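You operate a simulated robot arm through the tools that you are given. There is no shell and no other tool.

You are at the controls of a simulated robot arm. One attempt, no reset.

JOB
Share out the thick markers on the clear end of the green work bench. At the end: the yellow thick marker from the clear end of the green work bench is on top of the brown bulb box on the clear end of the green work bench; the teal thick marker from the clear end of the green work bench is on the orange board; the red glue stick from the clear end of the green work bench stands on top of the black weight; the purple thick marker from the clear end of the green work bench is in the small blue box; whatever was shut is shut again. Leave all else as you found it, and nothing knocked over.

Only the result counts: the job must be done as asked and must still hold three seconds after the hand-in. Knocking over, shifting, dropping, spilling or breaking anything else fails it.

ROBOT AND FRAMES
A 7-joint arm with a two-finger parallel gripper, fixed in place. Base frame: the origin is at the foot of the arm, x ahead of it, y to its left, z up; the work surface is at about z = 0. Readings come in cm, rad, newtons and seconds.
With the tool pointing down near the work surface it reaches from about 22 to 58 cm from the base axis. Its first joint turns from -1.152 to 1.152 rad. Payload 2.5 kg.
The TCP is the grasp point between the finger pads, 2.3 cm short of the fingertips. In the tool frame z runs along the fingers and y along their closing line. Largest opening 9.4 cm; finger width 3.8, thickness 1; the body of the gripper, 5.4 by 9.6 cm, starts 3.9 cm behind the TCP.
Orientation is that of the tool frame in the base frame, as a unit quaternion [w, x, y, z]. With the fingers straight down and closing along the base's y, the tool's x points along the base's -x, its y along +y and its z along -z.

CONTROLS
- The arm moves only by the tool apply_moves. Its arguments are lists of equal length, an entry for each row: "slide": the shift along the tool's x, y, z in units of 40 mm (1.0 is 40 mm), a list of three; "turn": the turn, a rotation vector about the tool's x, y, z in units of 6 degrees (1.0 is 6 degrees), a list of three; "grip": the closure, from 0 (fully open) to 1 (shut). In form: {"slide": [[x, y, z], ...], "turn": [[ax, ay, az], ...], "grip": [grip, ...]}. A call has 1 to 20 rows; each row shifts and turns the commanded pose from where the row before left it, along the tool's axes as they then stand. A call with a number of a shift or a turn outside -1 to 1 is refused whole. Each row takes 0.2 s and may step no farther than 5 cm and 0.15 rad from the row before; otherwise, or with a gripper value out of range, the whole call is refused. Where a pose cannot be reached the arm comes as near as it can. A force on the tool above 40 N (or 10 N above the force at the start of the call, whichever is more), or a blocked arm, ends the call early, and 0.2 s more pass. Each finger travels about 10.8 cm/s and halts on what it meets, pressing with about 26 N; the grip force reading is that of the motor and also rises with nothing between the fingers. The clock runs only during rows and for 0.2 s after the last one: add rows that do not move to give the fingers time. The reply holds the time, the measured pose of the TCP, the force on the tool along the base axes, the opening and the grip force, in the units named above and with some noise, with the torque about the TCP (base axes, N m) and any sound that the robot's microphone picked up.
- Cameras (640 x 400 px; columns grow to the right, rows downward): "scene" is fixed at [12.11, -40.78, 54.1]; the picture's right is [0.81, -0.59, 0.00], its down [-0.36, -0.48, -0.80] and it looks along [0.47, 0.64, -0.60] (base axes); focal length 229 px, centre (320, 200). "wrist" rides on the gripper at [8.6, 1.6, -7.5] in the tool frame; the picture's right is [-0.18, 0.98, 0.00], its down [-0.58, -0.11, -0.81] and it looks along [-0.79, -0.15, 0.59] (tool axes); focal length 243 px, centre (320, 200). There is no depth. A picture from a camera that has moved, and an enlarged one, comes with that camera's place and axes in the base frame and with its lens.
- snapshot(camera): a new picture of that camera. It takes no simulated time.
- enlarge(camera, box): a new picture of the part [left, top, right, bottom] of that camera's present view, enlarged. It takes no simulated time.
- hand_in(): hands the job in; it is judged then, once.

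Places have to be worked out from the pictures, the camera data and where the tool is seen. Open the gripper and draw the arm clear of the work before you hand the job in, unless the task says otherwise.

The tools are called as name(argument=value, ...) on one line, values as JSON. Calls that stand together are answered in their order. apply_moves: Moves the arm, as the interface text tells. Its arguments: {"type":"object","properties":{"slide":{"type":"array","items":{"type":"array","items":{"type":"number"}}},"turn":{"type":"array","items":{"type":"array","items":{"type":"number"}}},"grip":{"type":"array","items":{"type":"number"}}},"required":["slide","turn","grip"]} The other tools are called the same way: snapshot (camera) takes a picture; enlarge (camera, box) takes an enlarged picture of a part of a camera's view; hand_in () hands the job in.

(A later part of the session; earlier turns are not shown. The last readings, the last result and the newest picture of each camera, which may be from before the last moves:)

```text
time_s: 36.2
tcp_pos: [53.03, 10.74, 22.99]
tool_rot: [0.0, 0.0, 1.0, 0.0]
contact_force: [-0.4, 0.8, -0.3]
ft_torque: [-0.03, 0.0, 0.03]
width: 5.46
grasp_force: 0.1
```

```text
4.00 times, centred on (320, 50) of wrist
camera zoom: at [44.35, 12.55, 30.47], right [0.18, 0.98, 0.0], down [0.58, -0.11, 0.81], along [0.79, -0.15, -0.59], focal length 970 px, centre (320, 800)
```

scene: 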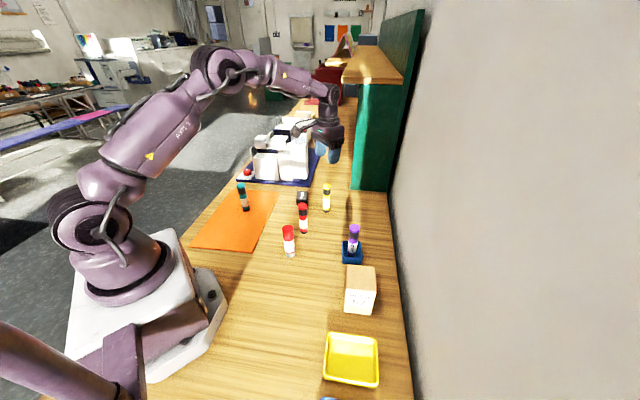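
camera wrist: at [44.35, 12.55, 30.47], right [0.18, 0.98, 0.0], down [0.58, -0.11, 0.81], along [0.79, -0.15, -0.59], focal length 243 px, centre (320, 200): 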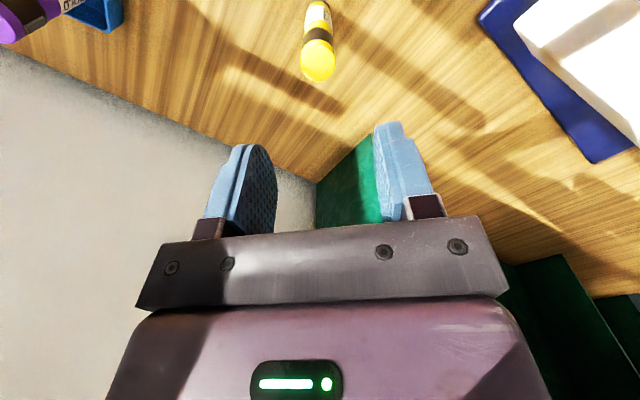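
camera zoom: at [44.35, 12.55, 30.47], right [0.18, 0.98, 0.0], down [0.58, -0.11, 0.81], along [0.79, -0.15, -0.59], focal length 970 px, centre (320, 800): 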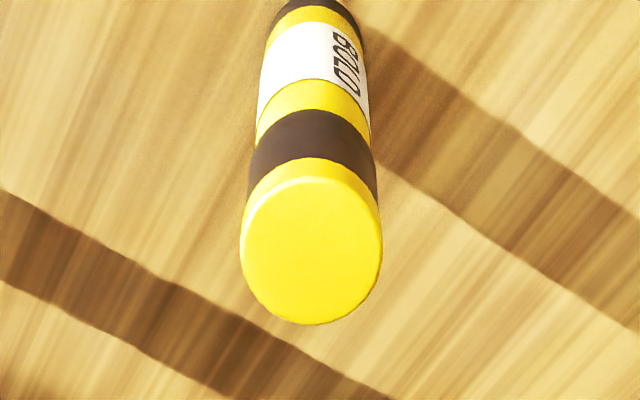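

The yellow cap is at about (53.06,10.72). I shift -0.15 in y and +0.1 in x while lowering to just above it.

apply_moves(slide=[[-0.025, -0.037, 0.55], [0, 0, 0.6], [0, 0, 0.6], [0, 0, 0.5], [0, 0, 0]], turn=[[0, 0, 0], [0, 0, 0], [0, 0, 0], [0, 0, 0], [0, 0, 0]], grip=[0.42, 0.42, 0.42, 0.42, 0.42])

enlarge(camera="wrist", box=[240, 20, 440, 220])

```text
time_s: 37.4
tcp_pos: [53.22, 10.48, 14.01]
tool_rot: [0.0, 0.001, 1.0, 0.0]
contact_force: [-0.2, -0.2, -0.3]
ft_torque: [-0.01, 0.0, 0.01]
width: 5.44
grasp_force: 0.0
```

```text
2.00 times, centred on (340, 120) of wrist
camera zoom: at [44.63, 12.29, 21.46], right [0.18, 0.98, 0.0], down [0.58, -0.11, 0.81], along [0.79, -0.15, -0.59], focal length 485 px, centre (280, 360)
```

zoom: 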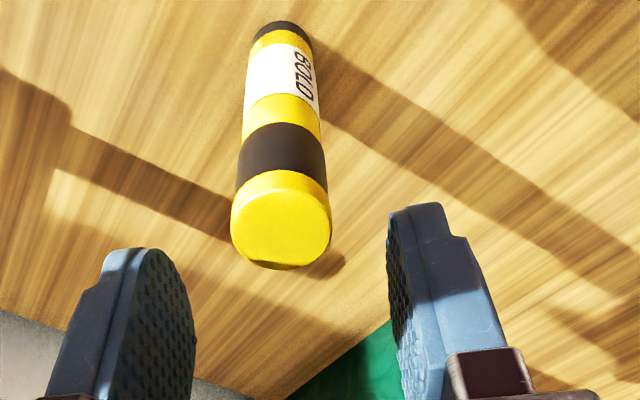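

The yellow marker lines up just as teal did. I lower to grasp height with a small backward correction, then close.

apply_moves(slide=[[0.025, 0.01, 0.4], [0, 0, 0.4], [0, 0, 0.4], [0, 0, 0.33], [0, 0, 0]], turn=[[0, 0, 0], [0, 0, 0], [0, 0, 0], [0, 0, 0], [0, 0, 0]], grip=[0.42, 0.42, 0.42, 0.42, 0.42])

snapshot(camera="wrist")

```text
time_s: 38.6
tcp_pos: [53.05, 10.67, 7.89]
tool_rot: [0.001, -0.001, 1.0, 0.0]
contact_force: [0.0, -0.4, -0.6]
ft_torque: [-0.06, 0.01, -0.01]
width: 5.44
grasp_force: 0.0
```

```text
taken
camera wrist: at [44.45, 12.31, 15.39], right [0.18, 0.98, 0.0], down [0.58, -0.11, 0.81], along [0.79, -0.15, -0.59], focal length 243 px, centre (320, 200)
```

wrist: 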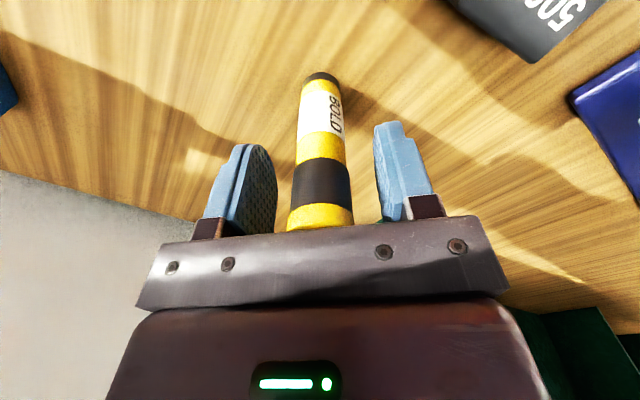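

The marker is centred between the pads; I close and lift.

apply_moves(slide=[[0, 0, 0], [0, 0, 0], [0, 0, 0], [0, 0, 0], [0, 0, 0]], turn=[[0, 0, 0], [0, 0, 0], [0, 0, 0], [0, 0, 0], [0, 0, 0]], grip=[0.5, 0.6, 0.7, 0.9, 1.0])

apply_moves(slide=[[0, 0, -0.3], [0, 0, -0.6], [0, 0, -0.7], [0, 0, -0.7], [0, 0, -0.7], [0, 0, -0.5], [0, 0, 0]], turn=[[0, 0, 0], [0, 0, 0], [0, 0, 0], [0, 0, 0], [0, 0, 0], [0, 0, 0], [0, 0, 0]], grip=[1, 1, 1, 1, 1, 1, 1])

snapshot(camera="wrist")

enlarge(camera="scene", box=[300, 240, 420, 340])

```text
time_s: 39.8
tcp_pos: [53.19, 10.62, 7.96]
tool_rot: [0.0, 0.0, 1.0, 0.0]
contact_force: [0.4, 0.4, -0.3]
ft_torque: [-0.01, 0.02, -0.03]
width: 2.56
grasp_force: 25.7
```

```text
time_s: 41.4
tcp_pos: [53.15, 10.67, 21.94]
tool_rot: [0.0, 0.0, 1.0, 0.0]
contact_force: [0.4, 0.3, 0.0]
ft_torque: [0.02, 0.02, 0.03]
width: 2.51
grasp_force: 26.0
```

```text
taken
camera wrist: at [44.48, 12.42, 29.44], right [0.18, 0.98, 0.0], down [0.58, -0.11, 0.81], along [0.79, -0.15, -0.59], focal length 243 px, centre (320, 200)
```

wrist: 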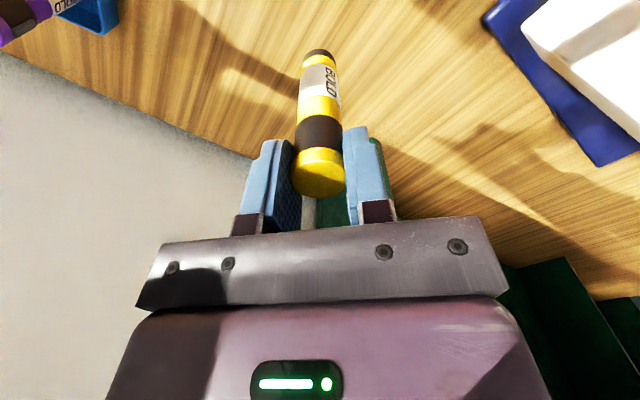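

```text
4.00 times, centred on (360, 290) of scene
camera zoom: at [12.11, -40.78, 54.1], right [0.81, -0.59, 0.0], down [-0.36, -0.48, -0.8], along [0.47, 0.64, -0.6], focal length 917 px, centre (160, -160)
```

zoom: 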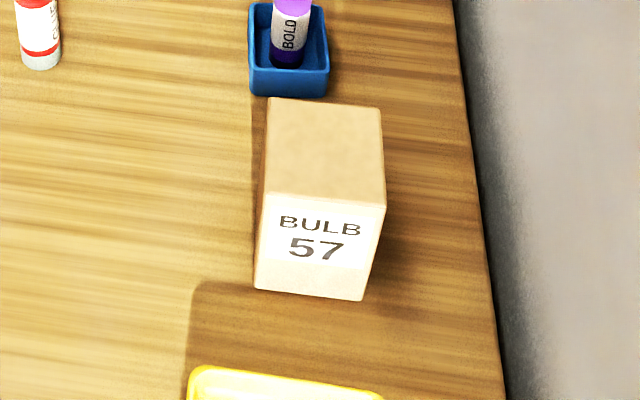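

The yellow marker has slipped down in the grip during the lift: its cap top is now level with the TCP, so it is held only by the cap. I lower it gently back toward the table right away, checking partway.

apply_moves(slide=[[0, 0, 0.1], [0, 0, 0.25], [0, 0, 0.35], [0, 0, 0.3], [0, 0, 0.15], [0, 0, 0.05]], turn=[[0, 0, 0], [0, 0, 0], [0, 0, 0], [0, 0, 0], [0, 0, 0], [0, 0, 0]], grip=[1, 1, 1, 1, 1, 1])

snapshot(camera="wrist")

```text
time_s: 42.8
tcp_pos: [52.94, 10.71, 17.09]
tool_rot: [0.0, 0.0, 1.0, 0.0]
contact_force: [-1.1, 0.0, 0.0]
ft_torque: [-0.01, 0.02, -0.01]
width: 2.52
grasp_force: 25.8
```

```text
taken
camera wrist: at [44.41, 12.51, 24.61], right [0.18, 0.98, 0.0], down [0.58, -0.11, 0.81], along [0.79, -0.15, -0.59], focal length 243 px, centre (320, 200)
```

wrist: 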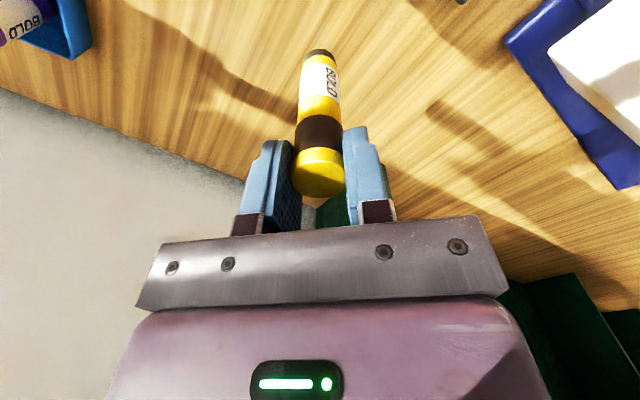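

The grip is holding steady now with no further slip. I keep lowering gently until the base nearly touches the table.

apply_moves(slide=[[0, 0, 0.15], [0, 0, 0.3], [0, 0, 0.33], [0, 0, 0.33], [0, 0, 0.22], [0, 0, 0.1], [0, 0, 0]], turn=[[0, 0, 0], [0, 0, 0], [0, 0, 0], [0, 0, 0], [0, 0, 0], [0, 0, 0], [0, 0, 0]], grip=[1, 1, 1, 1, 1, 1, 1])

snapshot(camera="wrist")

enlarge(camera="scene", box=[280, 140, 400, 240])

```text
time_s: 44.4
tcp_pos: [53.01, 10.59, 11.4]
tool_rot: [0.0, 0.0, 1.0, 0.0]
contact_force: [1.0, -0.2, -0.4]
ft_torque: [-0.01, -0.01, 0.0]
width: 2.54
grasp_force: 26.2
```

```text
taken
camera wrist: at [44.37, 12.42, 18.85], right [0.18, 0.98, 0.0], down [0.58, -0.11, 0.81], along [0.79, -0.15, -0.59], focal length 243 px, centre (320, 200)
```

wrist: 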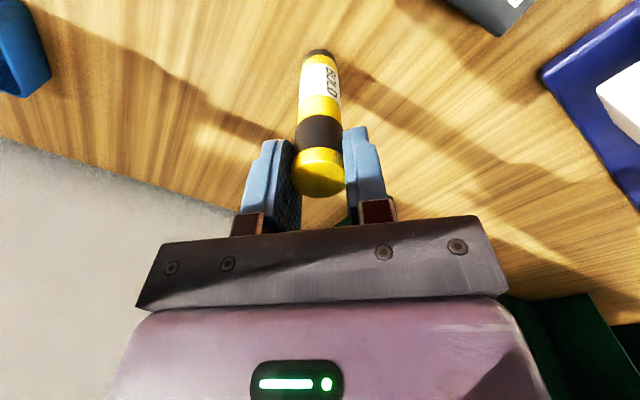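

```text
4.00 times, centred on (340, 190) of scene
camera zoom: at [12.11, -40.78, 54.1], right [0.81, -0.59, 0.0], down [-0.36, -0.48, -0.8], along [0.47, 0.64, -0.6], focal length 917 px, centre (240, 240)
```

zoom: 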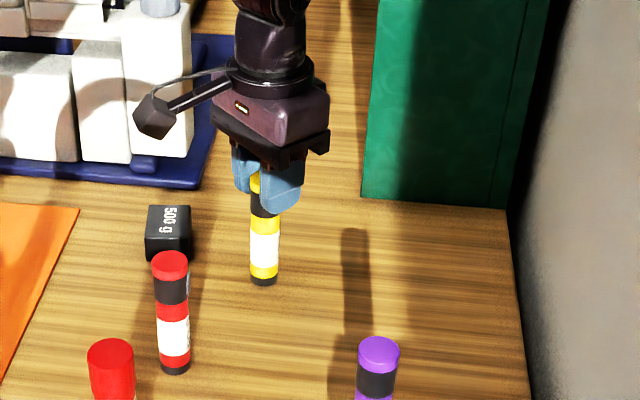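

The marker base is about 0.7 cm above the table. I lower in small steps until contact.

apply_moves(slide=[[0, 0, 0.03], [0, 0, 0.03], [0, 0, 0.03], [0, 0, 0.02], [0, 0, 0]], turn=[[0, 0, 0], [0, 0, 0], [0, 0, 0], [0, 0, 0], [0, 0, 0]], grip=[1, 1, 1, 1, 1])

```text
time_s: 45.6
tcp_pos: [52.95, 10.7, 11.03]
tool_rot: [-0.001, 0.001, 1.0, 0.0]
contact_force: [-0.9, 0.1, 2.3]
ft_torque: [-0.02, 0.03, 0.02]
width: 2.53
grasp_force: 26.2
```

A 2.3 N force hints at contact; one more tiny step to confirm.

apply_moves(slide=[[0, 0, 0.015], [0, 0, 0]], turn=[[0, 0, 0], [0, 0, 0]], grip=[1, 1])

```text
time_s: 46.2
tcp_pos: [53.08, 10.66, 11.02]
tool_rot: [0.0, 0.0, 1.0, -0.001]
contact_force: [-1.5, -0.8, 5.5]
ft_torque: [-0.04, 0.06, -0.01]
width: 2.54
grasp_force: 26.4
```

The marker is standing on the table. I open the fingers, then lower to the deeper grasp height.

apply_moves(slide=[[0, 0, -0.008], [0, 0, 0], [0, 0, 0], [0, 0, 0], [0, 0, 0], [0, 0, 0]], turn=[[0, 0, 0], [0, 0, 0], [0, 0, 0], [0, 0, 0], [0, 0, 0], [0, 0, 0]], grip=[1, 0.7, 0.6, 0.5, 0.42, 0.42])

snapshot(camera="wrist")

enlarge(camera="wrist", box=[240, 20, 440, 220])

```text
time_s: 47.6
tcp_pos: [53.04, 10.76, 10.91]
tool_rot: [0.0, 0.0, 1.0, 0.0]
contact_force: [0.5, 0.6, -0.4]
ft_torque: [0.01, -0.01, 0.02]
width: 5.44
grasp_force: 0.0
```

```text
taken
camera wrist: at [44.37, 12.48, 18.4], right [0.18, 0.98, 0.0], down [0.58, -0.11, 0.81], along [0.79, -0.15, -0.59], focal length 243 px, centre (320, 200)
```

wrist: 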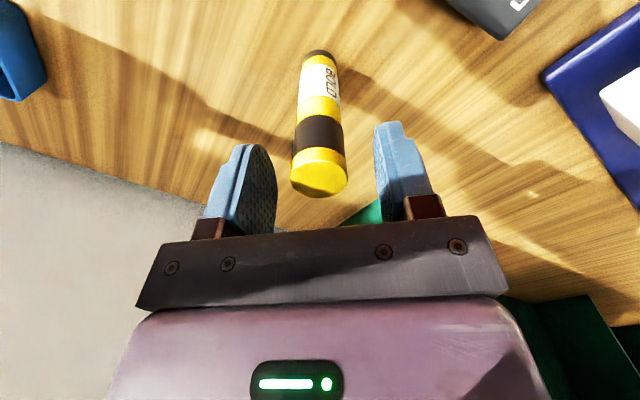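

```text
2.00 times, centred on (340, 120) of wrist
camera zoom: at [44.37, 12.48, 18.4], right [0.18, 0.98, 0.0], down [0.58, -0.11, 0.81], along [0.79, -0.15, -0.59], focal length 485 px, centre (280, 360)
```

zoom: 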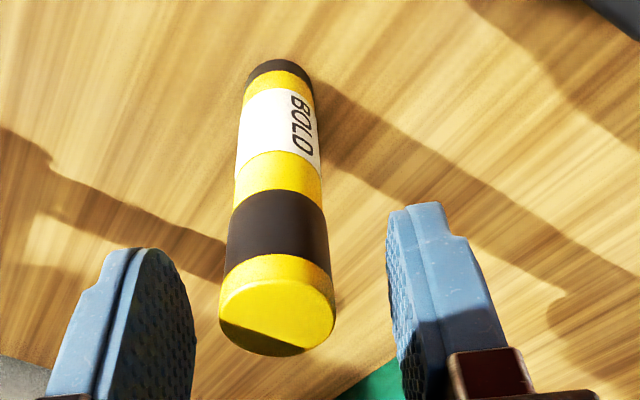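

The marker stands upright and is centred. I lower to TCP z of about 7.4 for a deeper grip.

apply_moves(slide=[[0, 0, 0.3], [0, 0, 0.3], [0, 0, 0.27], [0, 0, 0], [0, 0, 0], [0, 0, 0], [0, 0, 0], [0, 0, 0], [0, 0, 0], [0, 0, 0]], turn=[[0, 0, 0], [0, 0, 0], [0, 0, 0], [0, 0, 0], [0, 0, 0], [0, 0, 0], [0, 0, 0], [0, 0, 0], [0, 0, 0], [0, 0, 0]], grip=[0.42, 0.42, 0.42, 0.42, 0.5, 0.6, 0.7, 0.9, 1.0, 1.0])

snapshot(camera="wrist")

```text
time_s: 49.8
tcp_pos: [53.09, 10.62, 7.35]
tool_rot: [0.0, 0.0, 1.0, 0.0]
contact_force: [-0.8, 0.2, -0.2]
ft_torque: [0.02, 0.01, -0.03]
width: 2.52
grasp_force: 26.7
```

```text
taken
camera wrist: at [44.38, 12.44, 14.86], right [0.18, 0.98, 0.0], down [0.58, -0.11, 0.81], along [0.79, -0.15, -0.59], focal length 243 px, centre (320, 200)
```

wrist: 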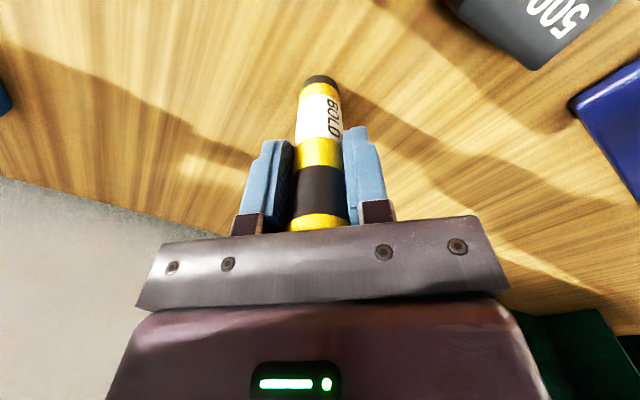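

It is gripped. I lift only slowly and a little at first, then check for slip.

apply_moves(slide=[[0, 0, -0.05], [0, 0, -0.1], [0, 0, -0.15], [0, 0, -0.15], [0, 0, -0.15], [0, 0, -0.1], [0, 0, -0.05], [0, 0, 0]], turn=[[0, 0, 0], [0, 0, 0], [0, 0, 0], [0, 0, 0], [0, 0, 0], [0, 0, 0], [0, 0, 0], [0, 0, 0]], grip=[1, 1, 1, 1, 1, 1, 1, 1])

snapshot(camera="wrist")

```text
time_s: 51.6
tcp_pos: [53.1, 10.59, 10.51]
tool_rot: [0.0, 0.0, 1.0, -0.001]
contact_force: [-0.4, 0.3, -0.5]
ft_torque: [-0.01, 0.01, 0.0]
width: 2.53
grasp_force: 25.5
```

```text
taken
camera wrist: at [44.43, 12.38, 17.91], right [0.18, 0.98, 0.0], down [0.58, -0.11, 0.81], along [0.79, -0.15, -0.59], focal length 243 px, centre (320, 200)
```

wrist: 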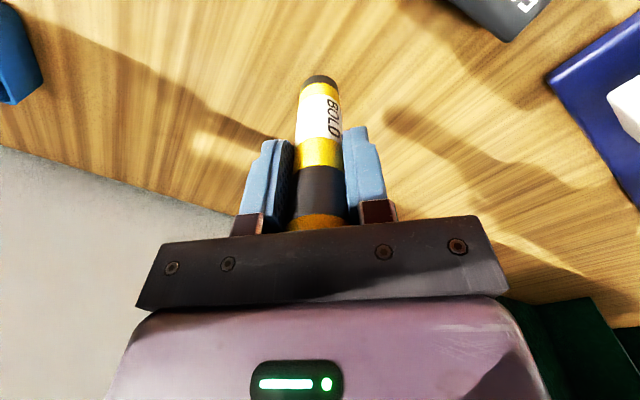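

No slip so far. I continue lifting with gentle acceleration.

apply_moves(slide=[[0, 0, -0.1], [0, 0, -0.2], [0, 0, -0.3], [0, 0, -0.35], [0, 0, -0.4], [0, 0, -0.4], [0, 0, -0.4], [0, 0, -0.35], [0, 0, -0.3], [0, 0, -0.2], [0, 0, -0.1], [0, 0, 0]], turn=[[0, 0, 0], [0, 0, 0], [0, 0, 0], [0, 0, 0], [0, 0, 0], [0, 0, 0], [0, 0, 0], [0, 0, 0], [0, 0, 0], [0, 0, 0], [0, 0, 0], [0, 0, 0]], grip=[1, 1, 1, 1, 1, 1, 1, 1, 1, 1, 1, 1])

snapshot(camera="wrist")

```text
time_s: 54.2
tcp_pos: [52.97, 10.64, 22.78]
tool_rot: [0.0, -0.001, 1.0, 0.0]
contact_force: [-0.3, -0.1, 0.5]
ft_torque: [0.01, 0.0, 0.0]
width: 2.56
grasp_force: 26.4
```

```text
taken
camera wrist: at [44.34, 12.42, 30.29], right [0.18, 0.98, 0.0], down [0.58, -0.11, 0.81], along [0.79, -0.15, -0.59], focal length 243 px, centre (320, 200)
```

wrist: 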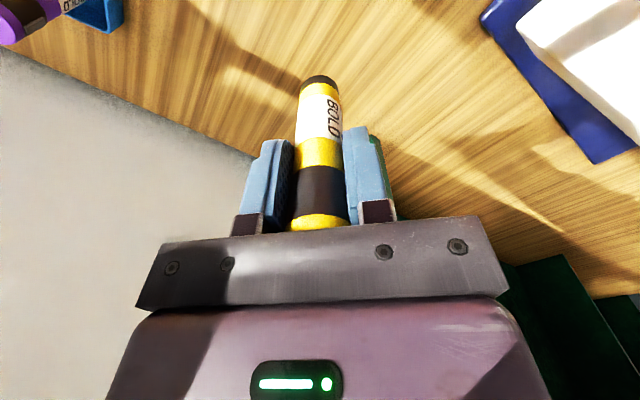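

Held firmly this time with no slip. The bulb box top centre is about (37.7,-21.5, z 9.6), so I carry the yellow marker there with a smooth motion.

apply_moves(slide=[[0.0765, -0.161, -0.02], [0.153, -0.322, -0.03], [0.204, -0.43, -0.03], [0.2466, -0.519, -0.03], [0.2466, -0.519, -0.03], [0.2466, -0.519, -0.03], [0.2466, -0.519, -0.02], [0.2466, -0.519, -0.02], [0.2466, -0.519, -0.02], [0.2466, -0.519, 0], [0.2466, -0.519, 0], [0.2466, -0.519, 0], [0.2466, -0.519, 0], [0.2466, -0.519, 0], [0.2466, -0.519, 0], [0.204, -0.43, 0], [0.153, -0.322, 0], [0.0765, -0.161, 0], [0, 0, 0]], turn=[[0, 0, 0], [0, 0, 0], [0, 0, 0], [0, 0, 0], [0, 0, 0], [0, 0, 0], [0, 0, 0], [0, 0, 0], [0, 0, 0], [0, 0, 0], [0, 0, 0], [0, 0, 0], [0, 0, 0], [0, 0, 0], [0, 0, 0], [0, 0, 0], [0, 0, 0], [0, 0, 0], [0, 0, 0]], grip=[1, 1, 1, 1, 1, 1, 1, 1, 1, 1, 1, 1, 1, 1, 1, 1, 1, 1, 1])

snapshot(camera="wrist")

snapshot(camera="scene")

enlarge(camera="wrist", box=[220, 0, 420, 125])

```text
time_s: 58.2
tcp_pos: [37.76, -21.82, 23.84]
tool_rot: [0.0, 0.0, 1.0, 0.0]
contact_force: [0.2, -0.4, -0.3]
ft_torque: [0.0, 0.02, 0.0]
width: 2.55
grasp_force: 26.1
```

```text
taken
camera wrist: at [29.15, -19.93, 31.27], right [0.18, 0.98, 0.0], down [0.58, -0.11, 0.81], along [0.79, -0.15, -0.59], focal length 243 px, centre (320, 200)
```

wrist: 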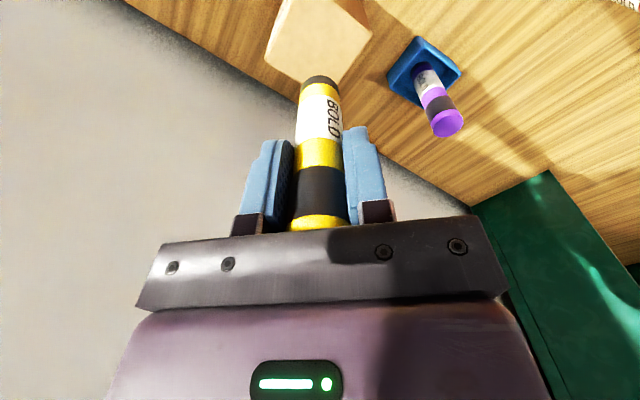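

```text
taken
```

scene: 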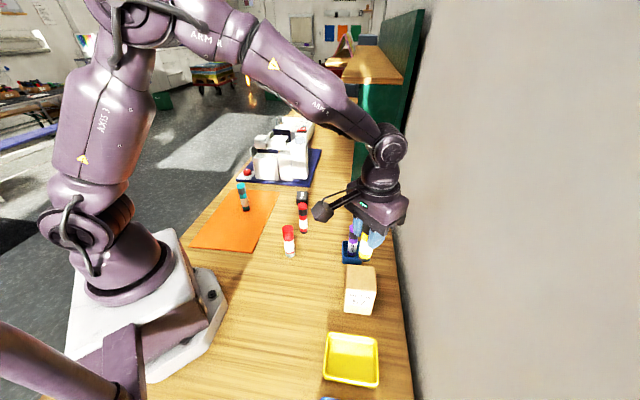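

```text
3.20 times, centred on (320, 62) of wrist
camera zoom: at [29.15, -19.93, 31.27], right [0.18, 0.98, 0.0], down [0.58, -0.11, 0.81], along [0.79, -0.15, -0.59], focal length 776 px, centre (320, 640)
```

zoom: 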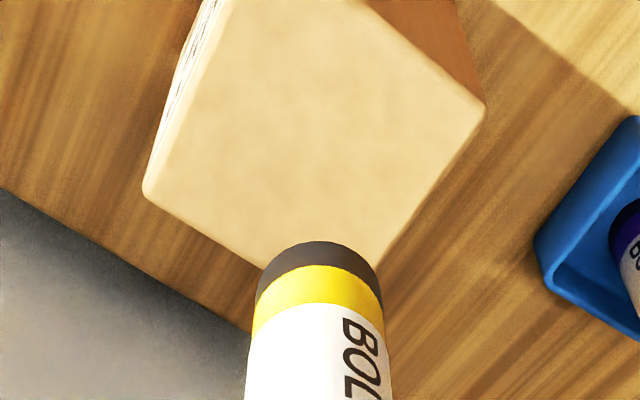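

The box top centre is about (37.5,-21.65), and the tool axis is within 0.25 cm. I correct x by -0.2 and lower gently to just above the box top.

apply_moves(slide=[[0.025, -0.01, 0.1], [0.025, -0.01, 0.2], [0, 0, 0.3], [0, 0, 0.3], [0, 0, 0.25], [0, 0, 0.15], [0, 0, 0.07], [0, 0, 0]], turn=[[0, 0, 0], [0, 0, 0], [0, 0, 0], [0, 0, 0], [0, 0, 0], [0, 0, 0], [0, 0, 0], [0, 0, 0]], grip=[1, 1, 1, 1, 1, 1, 1, 1])

snapshot(camera="wrist")

enlarge(camera="scene", box=[300, 220, 420, 320])

```text
time_s: 60.0
tcp_pos: [37.54, -21.72, 18.1]
tool_rot: [0.0, 0.0, 1.0, 0.0]
contact_force: [0.1, -0.5, -1.0]
ft_torque: [0.01, -0.01, 0.03]
width: 2.56
grasp_force: 26.0
```

```text
taken
camera wrist: at [28.89, -20.05, 25.7], right [0.18, 0.98, 0.0], down [0.58, -0.11, 0.81], along [0.79, -0.15, -0.59], focal length 243 px, centre (320, 200)
```

wrist: 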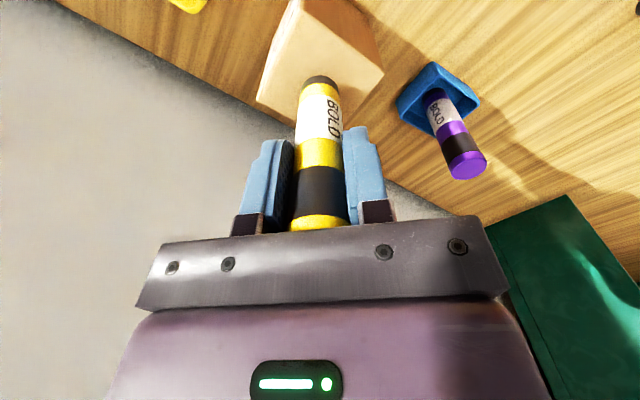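

```text
4.00 times, centred on (360, 270) of scene
camera zoom: at [12.11, -40.78, 54.1], right [0.81, -0.59, 0.0], down [-0.36, -0.48, -0.8], along [0.47, 0.64, -0.6], focal length 917 px, centre (160, -80)
```

zoom: 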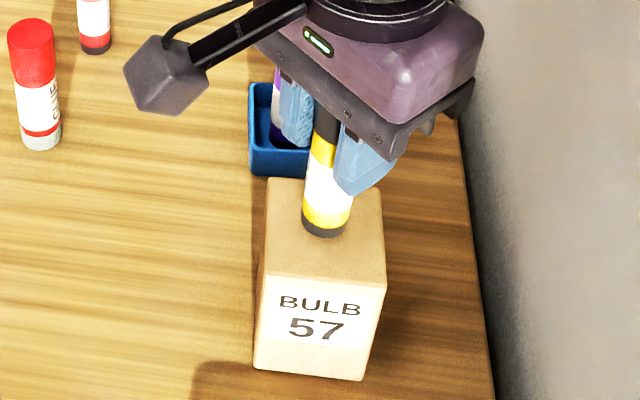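

The marker is centred over the box top, roughly 1 cm above it. I lower in small steps.

apply_moves(slide=[[0, 0, 0.04], [0, 0, 0.05], [0, 0, 0.05], [0, 0, 0.03], [0, 0, 0]], turn=[[0, 0, 0], [0, 0, 0], [0, 0, 0], [0, 0, 0], [0, 0, 0]], grip=[1, 1, 1, 1, 1])

enlarge(camera="scene", box=[320, 230, 400, 310])

```text
time_s: 61.2
tcp_pos: [37.33, -21.86, 17.53]
tool_rot: [0.0, 0.0, 1.0, 0.0]
contact_force: [0.6, 0.2, -1.4]
ft_torque: [0.02, 0.03, 0.0]
width: 2.54
grasp_force: 25.9
```

```text
5.00 times, centred on (360, 270) of scene
camera zoom: at [12.11, -40.78, 54.1], right [0.81, -0.59, 0.0], down [-0.36, -0.48, -0.8], along [0.47, 0.64, -0.6], focal length 1147 px, centre (120, -150)
```

zoom: 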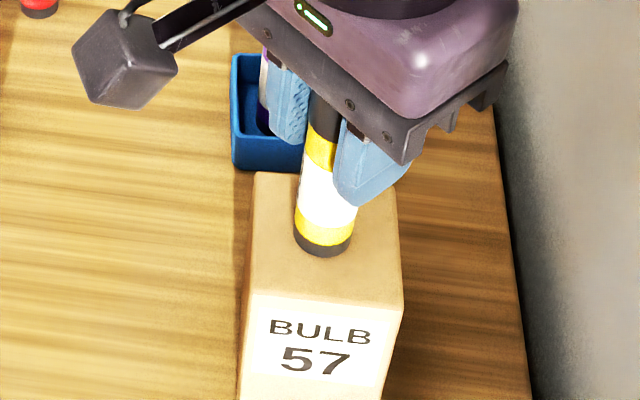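

Still free, with the base over the centre of the box top. I continue with finer steps.

apply_moves(slide=[[0, 0, 0.025], [0, 0, 0.025], [0, 0, 0.02], [0, 0, 0]], turn=[[0, 0, 0], [0, 0, 0], [0, 0, 0], [0, 0, 0]], grip=[1, 1, 1, 1])

```text
time_s: 62.2
tcp_pos: [37.42, -21.62, 17.35]
tool_rot: [0.001, 0.0, 1.0, 0.0]
contact_force: [-1.2, 0.7, 5.0]
ft_torque: [-0.01, 0.02, 0.02]
width: 2.56
grasp_force: 26.0
```

A 5 N reading suggests contact. I take one tiny step to confirm before releasing.

apply_moves(slide=[[0, 0, 0.012], [0, 0, 0]], turn=[[0, 0, 0], [0, 0, 0]], grip=[1, 1])

enlarge(camera="scene", box=[320, 230, 400, 310])

```text
time_s: 62.8
tcp_pos: [37.55, -21.81, 17.35]
tool_rot: [0.001, -0.001, 1.0, 0.0]
contact_force: [-1.7, 1.3, 14.2]
ft_torque: [0.0, 0.17, -0.01]
width: 2.54
grasp_force: 26.2
```

```text
5.00 times, centred on (360, 270) of scene
camera zoom: at [12.11, -40.78, 54.1], right [0.81, -0.59, 0.0], down [-0.36, -0.48, -0.8], along [0.47, 0.64, -0.6], focal length 1147 px, centre (120, -150)
```

zoom: 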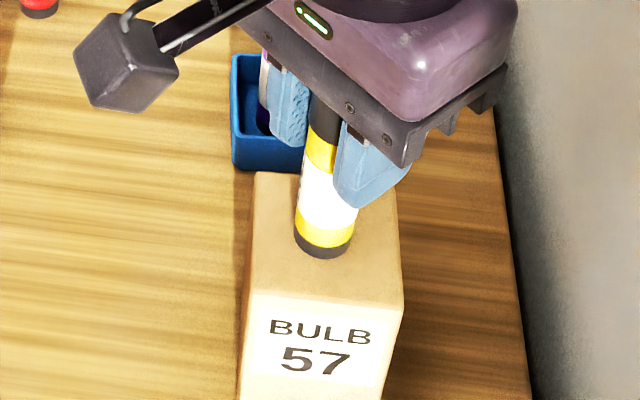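

The marker base is on the box top (14 N). I ease off slightly and open gently.

apply_moves(slide=[[0, 0, -0.015], [0, 0, 0], [0, 0, 0], [0, 0, 0], [0, 0, 0], [0, 0, 0], [0, 0, 0]], turn=[[0, 0, 0], [0, 0, 0], [0, 0, 0], [0, 0, 0], [0, 0, 0], [0, 0, 0], [0, 0, 0]], grip=[1, 1, 0.7, 0.6, 0.5, 0.42, 0.42])

snapshot(camera="wrist")

enlarge(camera="scene", box=[300, 220, 420, 320])

```text
time_s: 64.4
tcp_pos: [37.4, -21.76, 17.37]
tool_rot: [0.0, 0.0, 1.0, 0.0]
contact_force: [0.6, 0.0, -0.9]
ft_torque: [-0.04, -0.01, 0.0]
width: 5.45
grasp_force: 0.1
```

```text
taken
camera wrist: at [28.83, -19.98, 24.76], right [0.18, 0.98, 0.0], down [0.58, -0.11, 0.81], along [0.79, -0.15, -0.59], focal length 243 px, centre (320, 200)
```

wrist: 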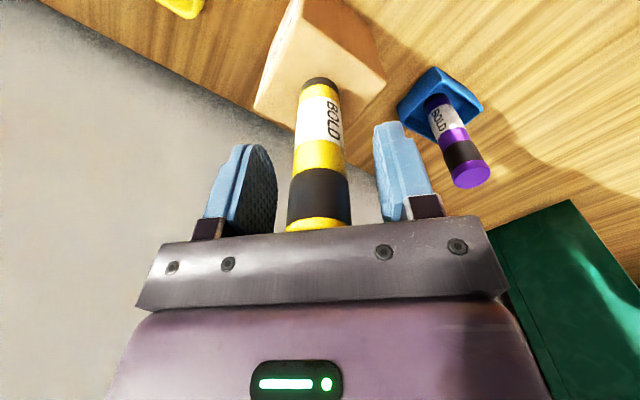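

```text
4.00 times, centred on (360, 270) of scene
camera zoom: at [12.11, -40.78, 54.1], right [0.81, -0.59, 0.0], down [-0.36, -0.48, -0.8], along [0.47, 0.64, -0.6], focal length 917 px, centre (160, -80)
```

zoom: 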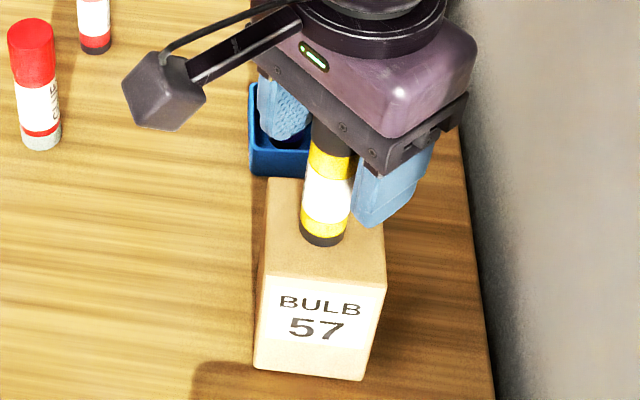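

The yellow marker stands on the bulb box. I rise straight up well above it before heading for the glue stick.

apply_moves(slide=[[0, 0, -0.2], [0, 0, -0.45], [0, 0, -0.6], [0, 0, -0.6], [0, 0, -0.6], [0, 0, -0.2], [0, 0, 0]], turn=[[0, 0, 0], [0, 0, 0], [0, 0, 0], [0, 0, 0], [0, 0, 0], [0, 0, 0], [0, 0, 0]], grip=[0.42, 0.42, 0.42, 0.42, 0.42, 0.42, 0.42])

apply_moves(slide=[[0.1, 0.4, 0], [0.22, 0.75, 0], [0.22, 0.75, 0], [0.22, 0.75, 0], [0.22, 0.75, 0.1], [0.22, 0.75, 0.2], [0.22, 0.75, 0.3], [0.1, 0.62, 0.2], [0, 0, 0], [0, 0, 0]], turn=[[0, 0, 0], [0, 0, 0], [0, 0, 0], [0, 0, 0], [0, 0, 0], [0, 0, 0], [0, 0, 0], [0, 0, 0], [0, 0, 0], [0, 0, 0]], grip=[0.42, 0.42, 0.42, 0.42, 0.38, 0.38, 0.38, 0.38, 0.38, 0.38])

snapshot(camera="wrist")

snapshot(camera="scene")

enlarge(camera="wrist", box=[240, 0, 400, 100])

```text
time_s: 66.0
tcp_pos: [37.29, -21.72, 27.98]
tool_rot: [0.0, 0.001, 1.0, 0.001]
contact_force: [-0.3, 0.2, 0.0]
ft_torque: [-0.01, 0.02, 0.01]
width: 5.46
grasp_force: 0.0
```

```text
time_s: 68.2
tcp_pos: [31.49, 0.28, 24.85]
tool_rot: [0.0, 0.0, 1.0, 0.0]
contact_force: [-1.1, 0.6, -1.6]
ft_torque: [-0.01, 0.01, -0.02]
width: 5.85
grasp_force: 0.0
```

```text
taken
camera wrist: at [22.78, 2.09, 32.29], right [0.18, 0.98, 0.0], down [0.58, -0.11, 0.81], along [0.79, -0.15, -0.59], focal length 243 px, centre (320, 200)
```

wrist: 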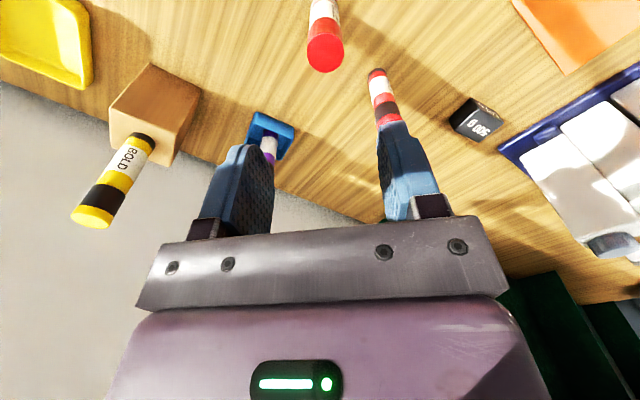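

```text
taken
```

scene: 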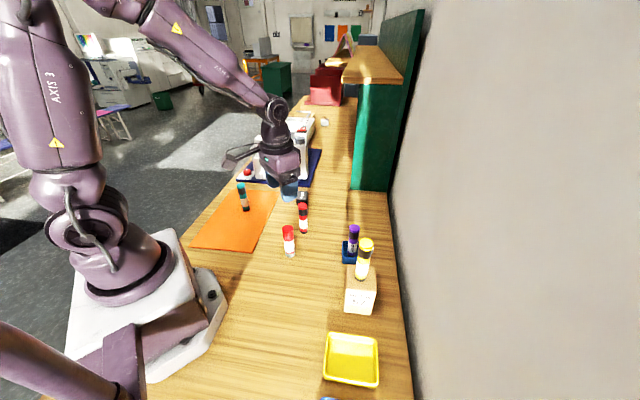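

```text
4.00 times, centred on (320, 50) of wrist
camera zoom: at [22.78, 2.09, 32.29], right [0.18, 0.98, 0.0], down [0.58, -0.11, 0.81], along [0.79, -0.15, -0.59], focal length 970 px, centre (320, 800)
```

zoom: 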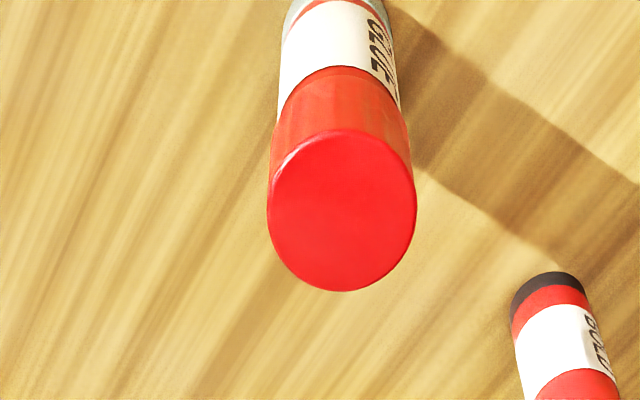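

The glue stick cap (about 3.0 cm wide) is at about (31.52,0.85). I shift +0.45 in y and +0.1 in x while lowering to just above it.

apply_moves(slide=[[-0.025, 0.11, 0.4], [0, 0, 0.6], [0, 0, 0.6], [0, 0, 0.6], [0, 0, 0.4], [0, 0, 0]], turn=[[0, 0, 0], [0, 0, 0], [0, 0, 0], [0, 0, 0], [0, 0, 0], [0, 0, 0]], grip=[0.38, 0.38, 0.38, 0.38, 0.38, 0.38])

enlarge(camera="wrist", box=[240, 20, 440, 220])

```text
time_s: 69.6
tcp_pos: [31.68, 0.86, 14.22]
tool_rot: [-0.001, -0.001, 1.0, 0.0]
contact_force: [0.3, -0.4, 0.3]
ft_torque: [-0.04, -0.02, 0.04]
width: 5.84
grasp_force: 0.1
```

```text
2.00 times, centred on (340, 120) of wrist
camera zoom: at [22.96, 2.61, 21.77], right [0.18, 0.98, 0.0], down [0.58, -0.11, 0.81], along [0.79, -0.15, -0.59], focal length 485 px, centre (280, 360)
```

zoom: 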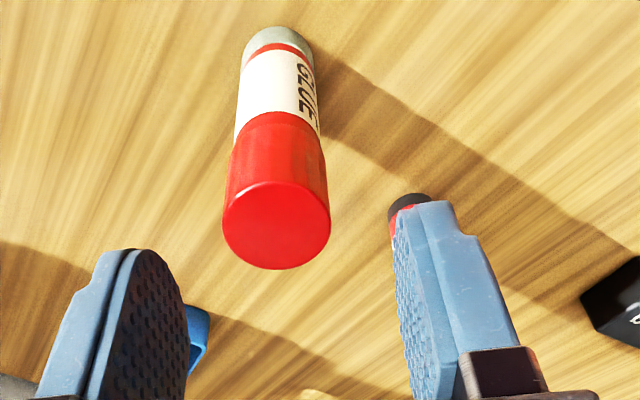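

The glue stick is about 10.4 cm tall and centred at about (31.75,0.84). I make a small correction and lower to grasp height.

apply_moves(slide=[[-0.035, -0.02, 0.4], [0, 0, 0.4], [0, 0, 0.4], [0, 0, 0.42], [0, 0, 0]], turn=[[0, 0, 0], [0, 0, 0], [0, 0, 0], [0, 0, 0], [0, 0, 0]], grip=[0.38, 0.38, 0.38, 0.38, 0.38])

snapshot(camera="wrist")

```text
time_s: 70.8
tcp_pos: [31.54, 0.7, 7.69]
tool_rot: [0.0, 0.0, 1.0, 0.001]
contact_force: [-0.4, 0.1, -0.3]
ft_torque: [-0.02, -0.01, 0.03]
width: 5.81
grasp_force: 0.0
```

```text
taken
camera wrist: at [22.93, 2.54, 15.2], right [0.18, 0.98, 0.0], down [0.58, -0.11, 0.81], along [0.79, -0.15, -0.59], focal length 243 px, centre (320, 200)
```

wrist: 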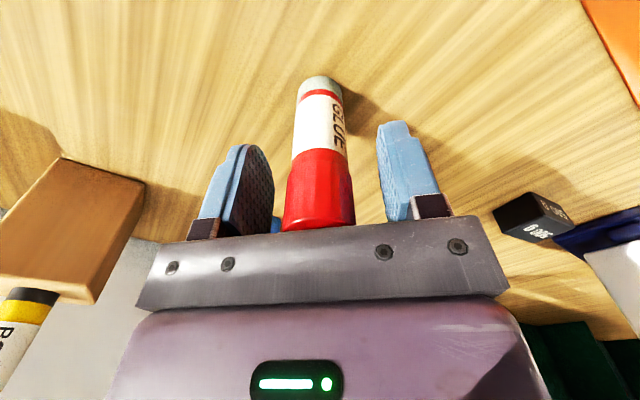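

It is centred. I close, then lift slowly to check for slip.

apply_moves(slide=[[0, 0, 0], [0, 0, 0], [0, 0, 0], [0, 0, 0], [0, 0, 0], [0, 0, 0]], turn=[[0, 0, 0], [0, 0, 0], [0, 0, 0], [0, 0, 0], [0, 0, 0], [0, 0, 0]], grip=[0.45, 0.55, 0.65, 0.8, 1.0, 1.0])

apply_moves(slide=[[0, 0, -0.05], [0, 0, -0.1], [0, 0, -0.15], [0, 0, -0.15], [0, 0, -0.15], [0, 0, -0.1], [0, 0, -0.05], [0, 0, 0]], turn=[[0, 0, 0], [0, 0, 0], [0, 0, 0], [0, 0, 0], [0, 0, 0], [0, 0, 0], [0, 0, 0], [0, 0, 0]], grip=[1, 1, 1, 1, 1, 1, 1, 1])

snapshot(camera="wrist")

```text
time_s: 72.2
tcp_pos: [31.59, 0.7, 7.72]
tool_rot: [0.0, 0.0, 1.0, 0.0]
contact_force: [-0.4, 0.0, -0.5]
ft_torque: [-0.03, -0.01, -0.01]
width: 3.15
grasp_force: 25.8
```

```text
time_s: 74.0
tcp_pos: [31.57, 0.65, 10.88]
tool_rot: [0.0, 0.0, 1.0, 0.001]
contact_force: [0.2, -0.7, -0.4]
ft_torque: [0.03, 0.01, 0.01]
width: 3.13
grasp_force: 26.0
```

```text
taken
camera wrist: at [22.98, 2.46, 18.37], right [0.18, 0.98, 0.0], down [0.58, -0.11, 0.81], along [0.79, -0.15, -0.59], focal length 243 px, centre (320, 200)
```

wrist: 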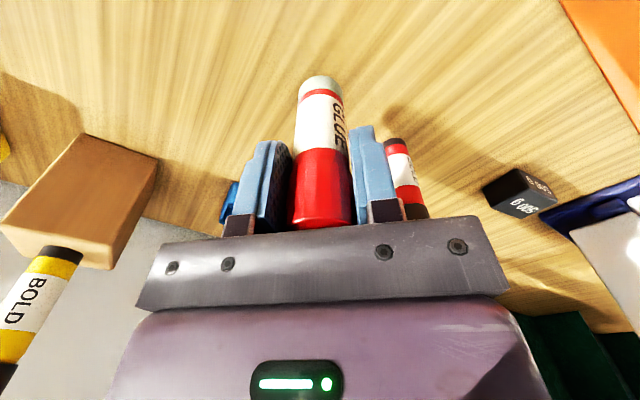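

It is held without slip. I continue lifting to carrying height and take pictures of the weight.

apply_moves(slide=[[0, 0, -0.1], [0, 0, -0.2], [0, 0, -0.3], [0, 0, -0.35], [0, 0, -0.4], [0, 0, -0.4], [0, 0, -0.4], [0, 0, -0.35], [0, 0, -0.25], [0, 0, -0.1], [0, 0, 0]], turn=[[0, 0, 0], [0, 0, 0], [0, 0, 0], [0, 0, 0], [0, 0, 0], [0, 0, 0], [0, 0, 0], [0, 0, 0], [0, 0, 0], [0, 0, 0], [0, 0, 0]], grip=[1, 1, 1, 1, 1, 1, 1, 1, 1, 1, 1])

snapshot(camera="wrist")

enlarge(camera="scene", box=[270, 160, 350, 240])

enlarge(camera="wrist", box=[400, 50, 560, 210])

```text
time_s: 76.4
tcp_pos: [31.7, 0.72, 22.35]
tool_rot: [0.0, 0.0, 1.0, 0.001]
contact_force: [-0.6, -0.1, -0.7]
ft_torque: [-0.01, 0.02, 0.02]
width: 3.09
grasp_force: 26.1
```

```text
taken
camera wrist: at [23.02, 2.51, 29.76], right [0.18, 0.98, 0.0], down [0.58, -0.11, 0.81], along [0.79, -0.15, -0.59], focal length 243 px, centre (320, 200)
```

wrist: 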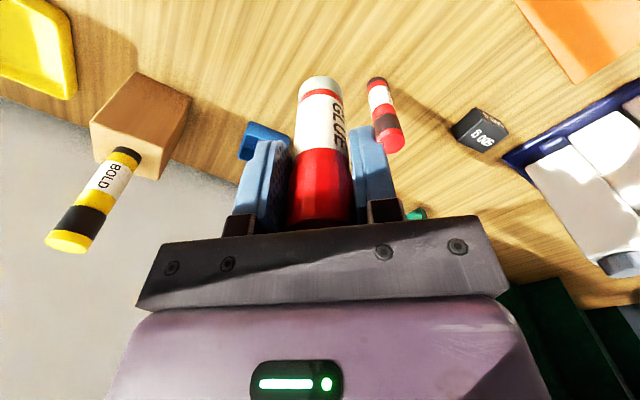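

```text
5.00 times, centred on (310, 200) of scene
camera zoom: at [12.11, -40.78, 54.1], right [0.81, -0.59, 0.0], down [-0.36, -0.48, -0.8], along [0.47, 0.64, -0.6], focal length 1147 px, centre (370, 200)
```

zoom: 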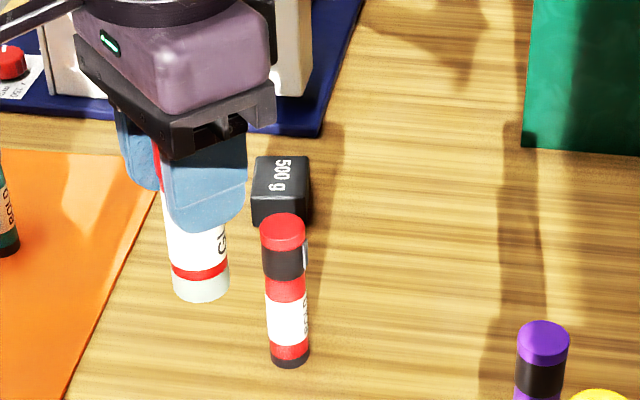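

```text
2.50 times, centred on (480, 130) of wrist
camera zoom: at [23.02, 2.51, 29.76], right [0.18, 0.98, 0.0], down [0.58, -0.11, 0.81], along [0.79, -0.15, -0.59], focal length 606 px, centre (-80, 375)
```

zoom: 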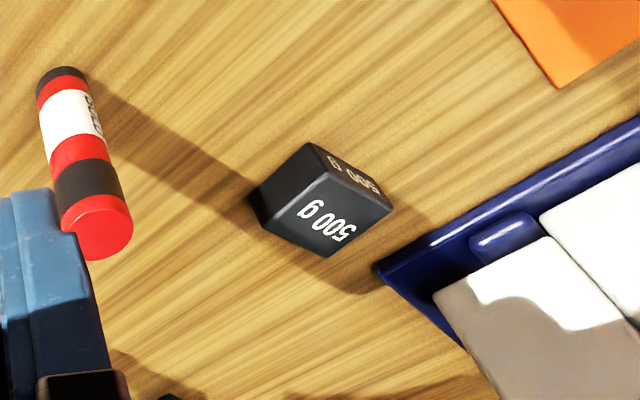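

The weight top is about 4.5 cm square at z of about 2.8, centred near (49,20.9). I carry the glue stick over it smoothly at height and look again.

apply_moves(slide=[[-0.118, 0.137, 0], [-0.236, 0.273, 0], [-0.3146, 0.3646, 0], [-0.3735, 0.4329, 0], [-0.3735, 0.4329, 0], [-0.3735, 0.4329, 0], [-0.3735, 0.4329, 0], [-0.3735, 0.4329, 0], [-0.3735, 0.4329, 0], [-0.3735, 0.4329, 0], [-0.3735, 0.4329, 0], [-0.3146, 0.3646, 0], [-0.236, 0.273, 0], [-0.118, 0.137, 0], [0, 0, 0]], turn=[[0, 0, 0], [0, 0, 0], [0, 0, 0], [0, 0, 0], [0, 0, 0], [0, 0, 0], [0, 0, 0], [0, 0, 0], [0, 0, 0], [0, 0, 0], [0, 0, 0], [0, 0, 0], [0, 0, 0], [0, 0, 0], [0, 0, 0]], grip=[1, 1, 1, 1, 1, 1, 1, 1, 1, 1, 1, 1, 1, 1, 1])

snapshot(camera="wrist")

enlarge(camera="wrist", box=[240, 0, 400, 100])

snapshot(camera="scene")

```text
time_s: 79.6
tcp_pos: [49.02, 21.02, 22.29]
tool_rot: [0.0, 0.0, 1.0, 0.0]
contact_force: [0.2, 0.3, -0.3]
ft_torque: [-0.02, 0.03, -0.01]
width: 3.1
grasp_force: 25.9
```

```text
taken
camera wrist: at [40.38, 22.69, 29.75], right [0.18, 0.98, 0.0], down [0.58, -0.11, 0.81], along [0.79, -0.15, -0.59], focal length 243 px, centre (320, 200)
```

wrist: 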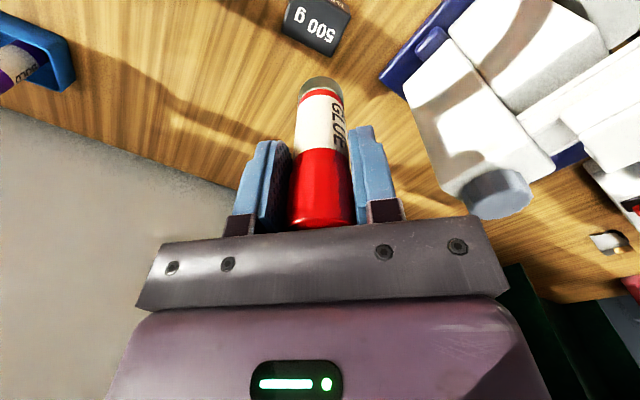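

```text
4.00 times, centred on (320, 50) of wrist
camera zoom: at [40.38, 22.69, 29.75], right [0.18, 0.98, 0.0], down [0.58, -0.11, 0.81], along [0.79, -0.15, -0.59], focal length 970 px, centre (320, 800)
```

zoom: 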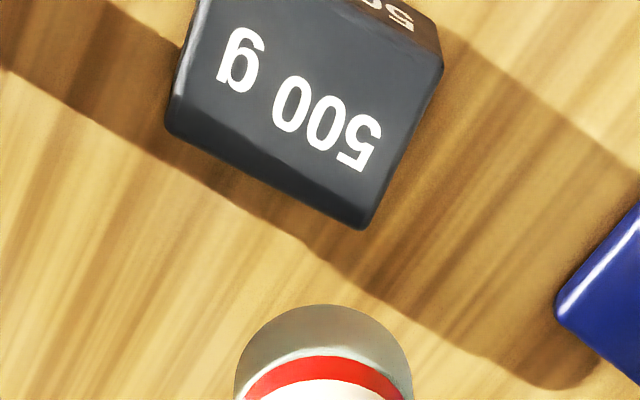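

```text
taken
```

scene: 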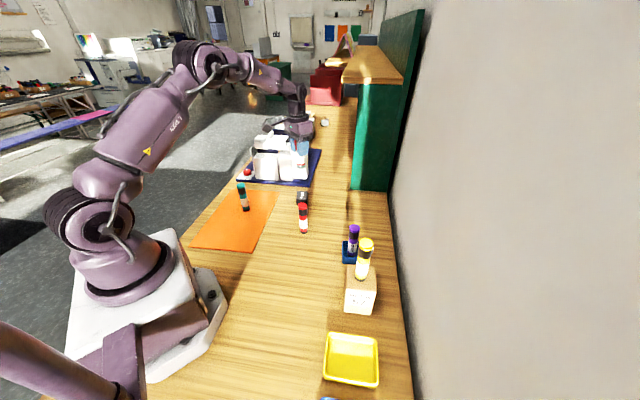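

The weight top centre is at about (48.75,20.7), slightly short of the tool axis. I correct by (-0.2,-0.25), lower to about 3 cm above it, and look again.

apply_moves(slide=[[0.025, -0.03, 0.1], [0.025, -0.03, 0.25], [0, 0, 0.35], [0, 0, 0.4], [0, 0, 0.4], [0, 0, 0.35], [0, 0, 0.2], [0, 0, 0.08], [0, 0, 0]], turn=[[0, 0, 0], [0, 0, 0], [0, 0, 0], [0, 0, 0], [0, 0, 0], [0, 0, 0], [0, 0, 0], [0, 0, 0], [0, 0, 0]], grip=[1, 1, 1, 1, 1, 1, 1, 1, 1])

snapshot(camera="wrist")

enlarge(camera="wrist", box=[240, 20, 400, 120])

enlarge(camera="scene", box=[270, 150, 350, 230])

```text
time_s: 81.6
tcp_pos: [48.64, 20.52, 13.73]
tool_rot: [0.0, 0.0, 1.0, 0.0]
contact_force: [0.1, -0.9, -1.0]
ft_torque: [-0.03, 0.01, 0.0]
width: 3.04
grasp_force: 25.7
```

```text
taken
camera wrist: at [40.02, 22.32, 21.22], right [0.18, 0.98, 0.0], down [0.58, -0.11, 0.81], along [0.79, -0.15, -0.59], focal length 243 px, centre (320, 200)
```

wrist: 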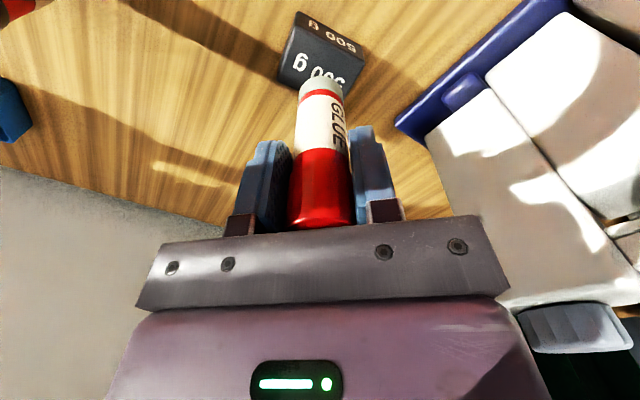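

```text
4.00 times, centred on (320, 70) of wrist
camera zoom: at [40.02, 22.32, 21.22], right [0.18, 0.98, 0.0], down [0.58, -0.11, 0.81], along [0.79, -0.15, -0.59], focal length 970 px, centre (320, 720)
```

zoom: 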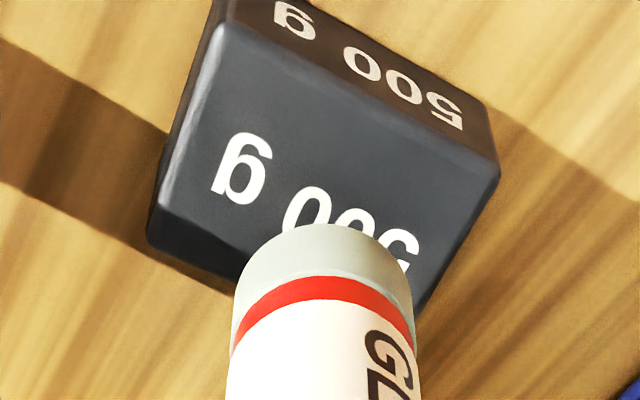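

```text
5.00 times, centred on (310, 190) of scene
camera zoom: at [12.11, -40.78, 54.1], right [0.81, -0.59, 0.0], down [-0.36, -0.48, -0.8], along [0.47, 0.64, -0.6], focal length 1147 px, centre (370, 250)
```

zoom: 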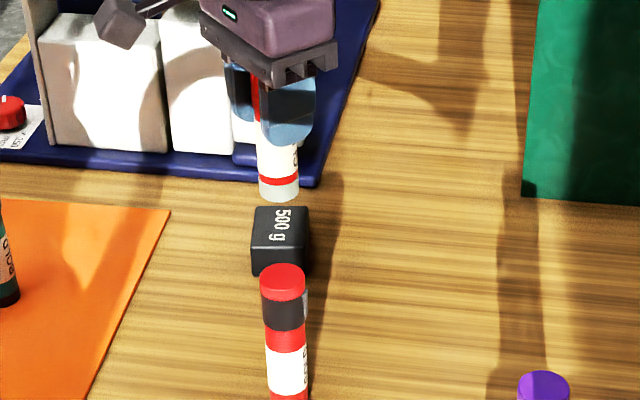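

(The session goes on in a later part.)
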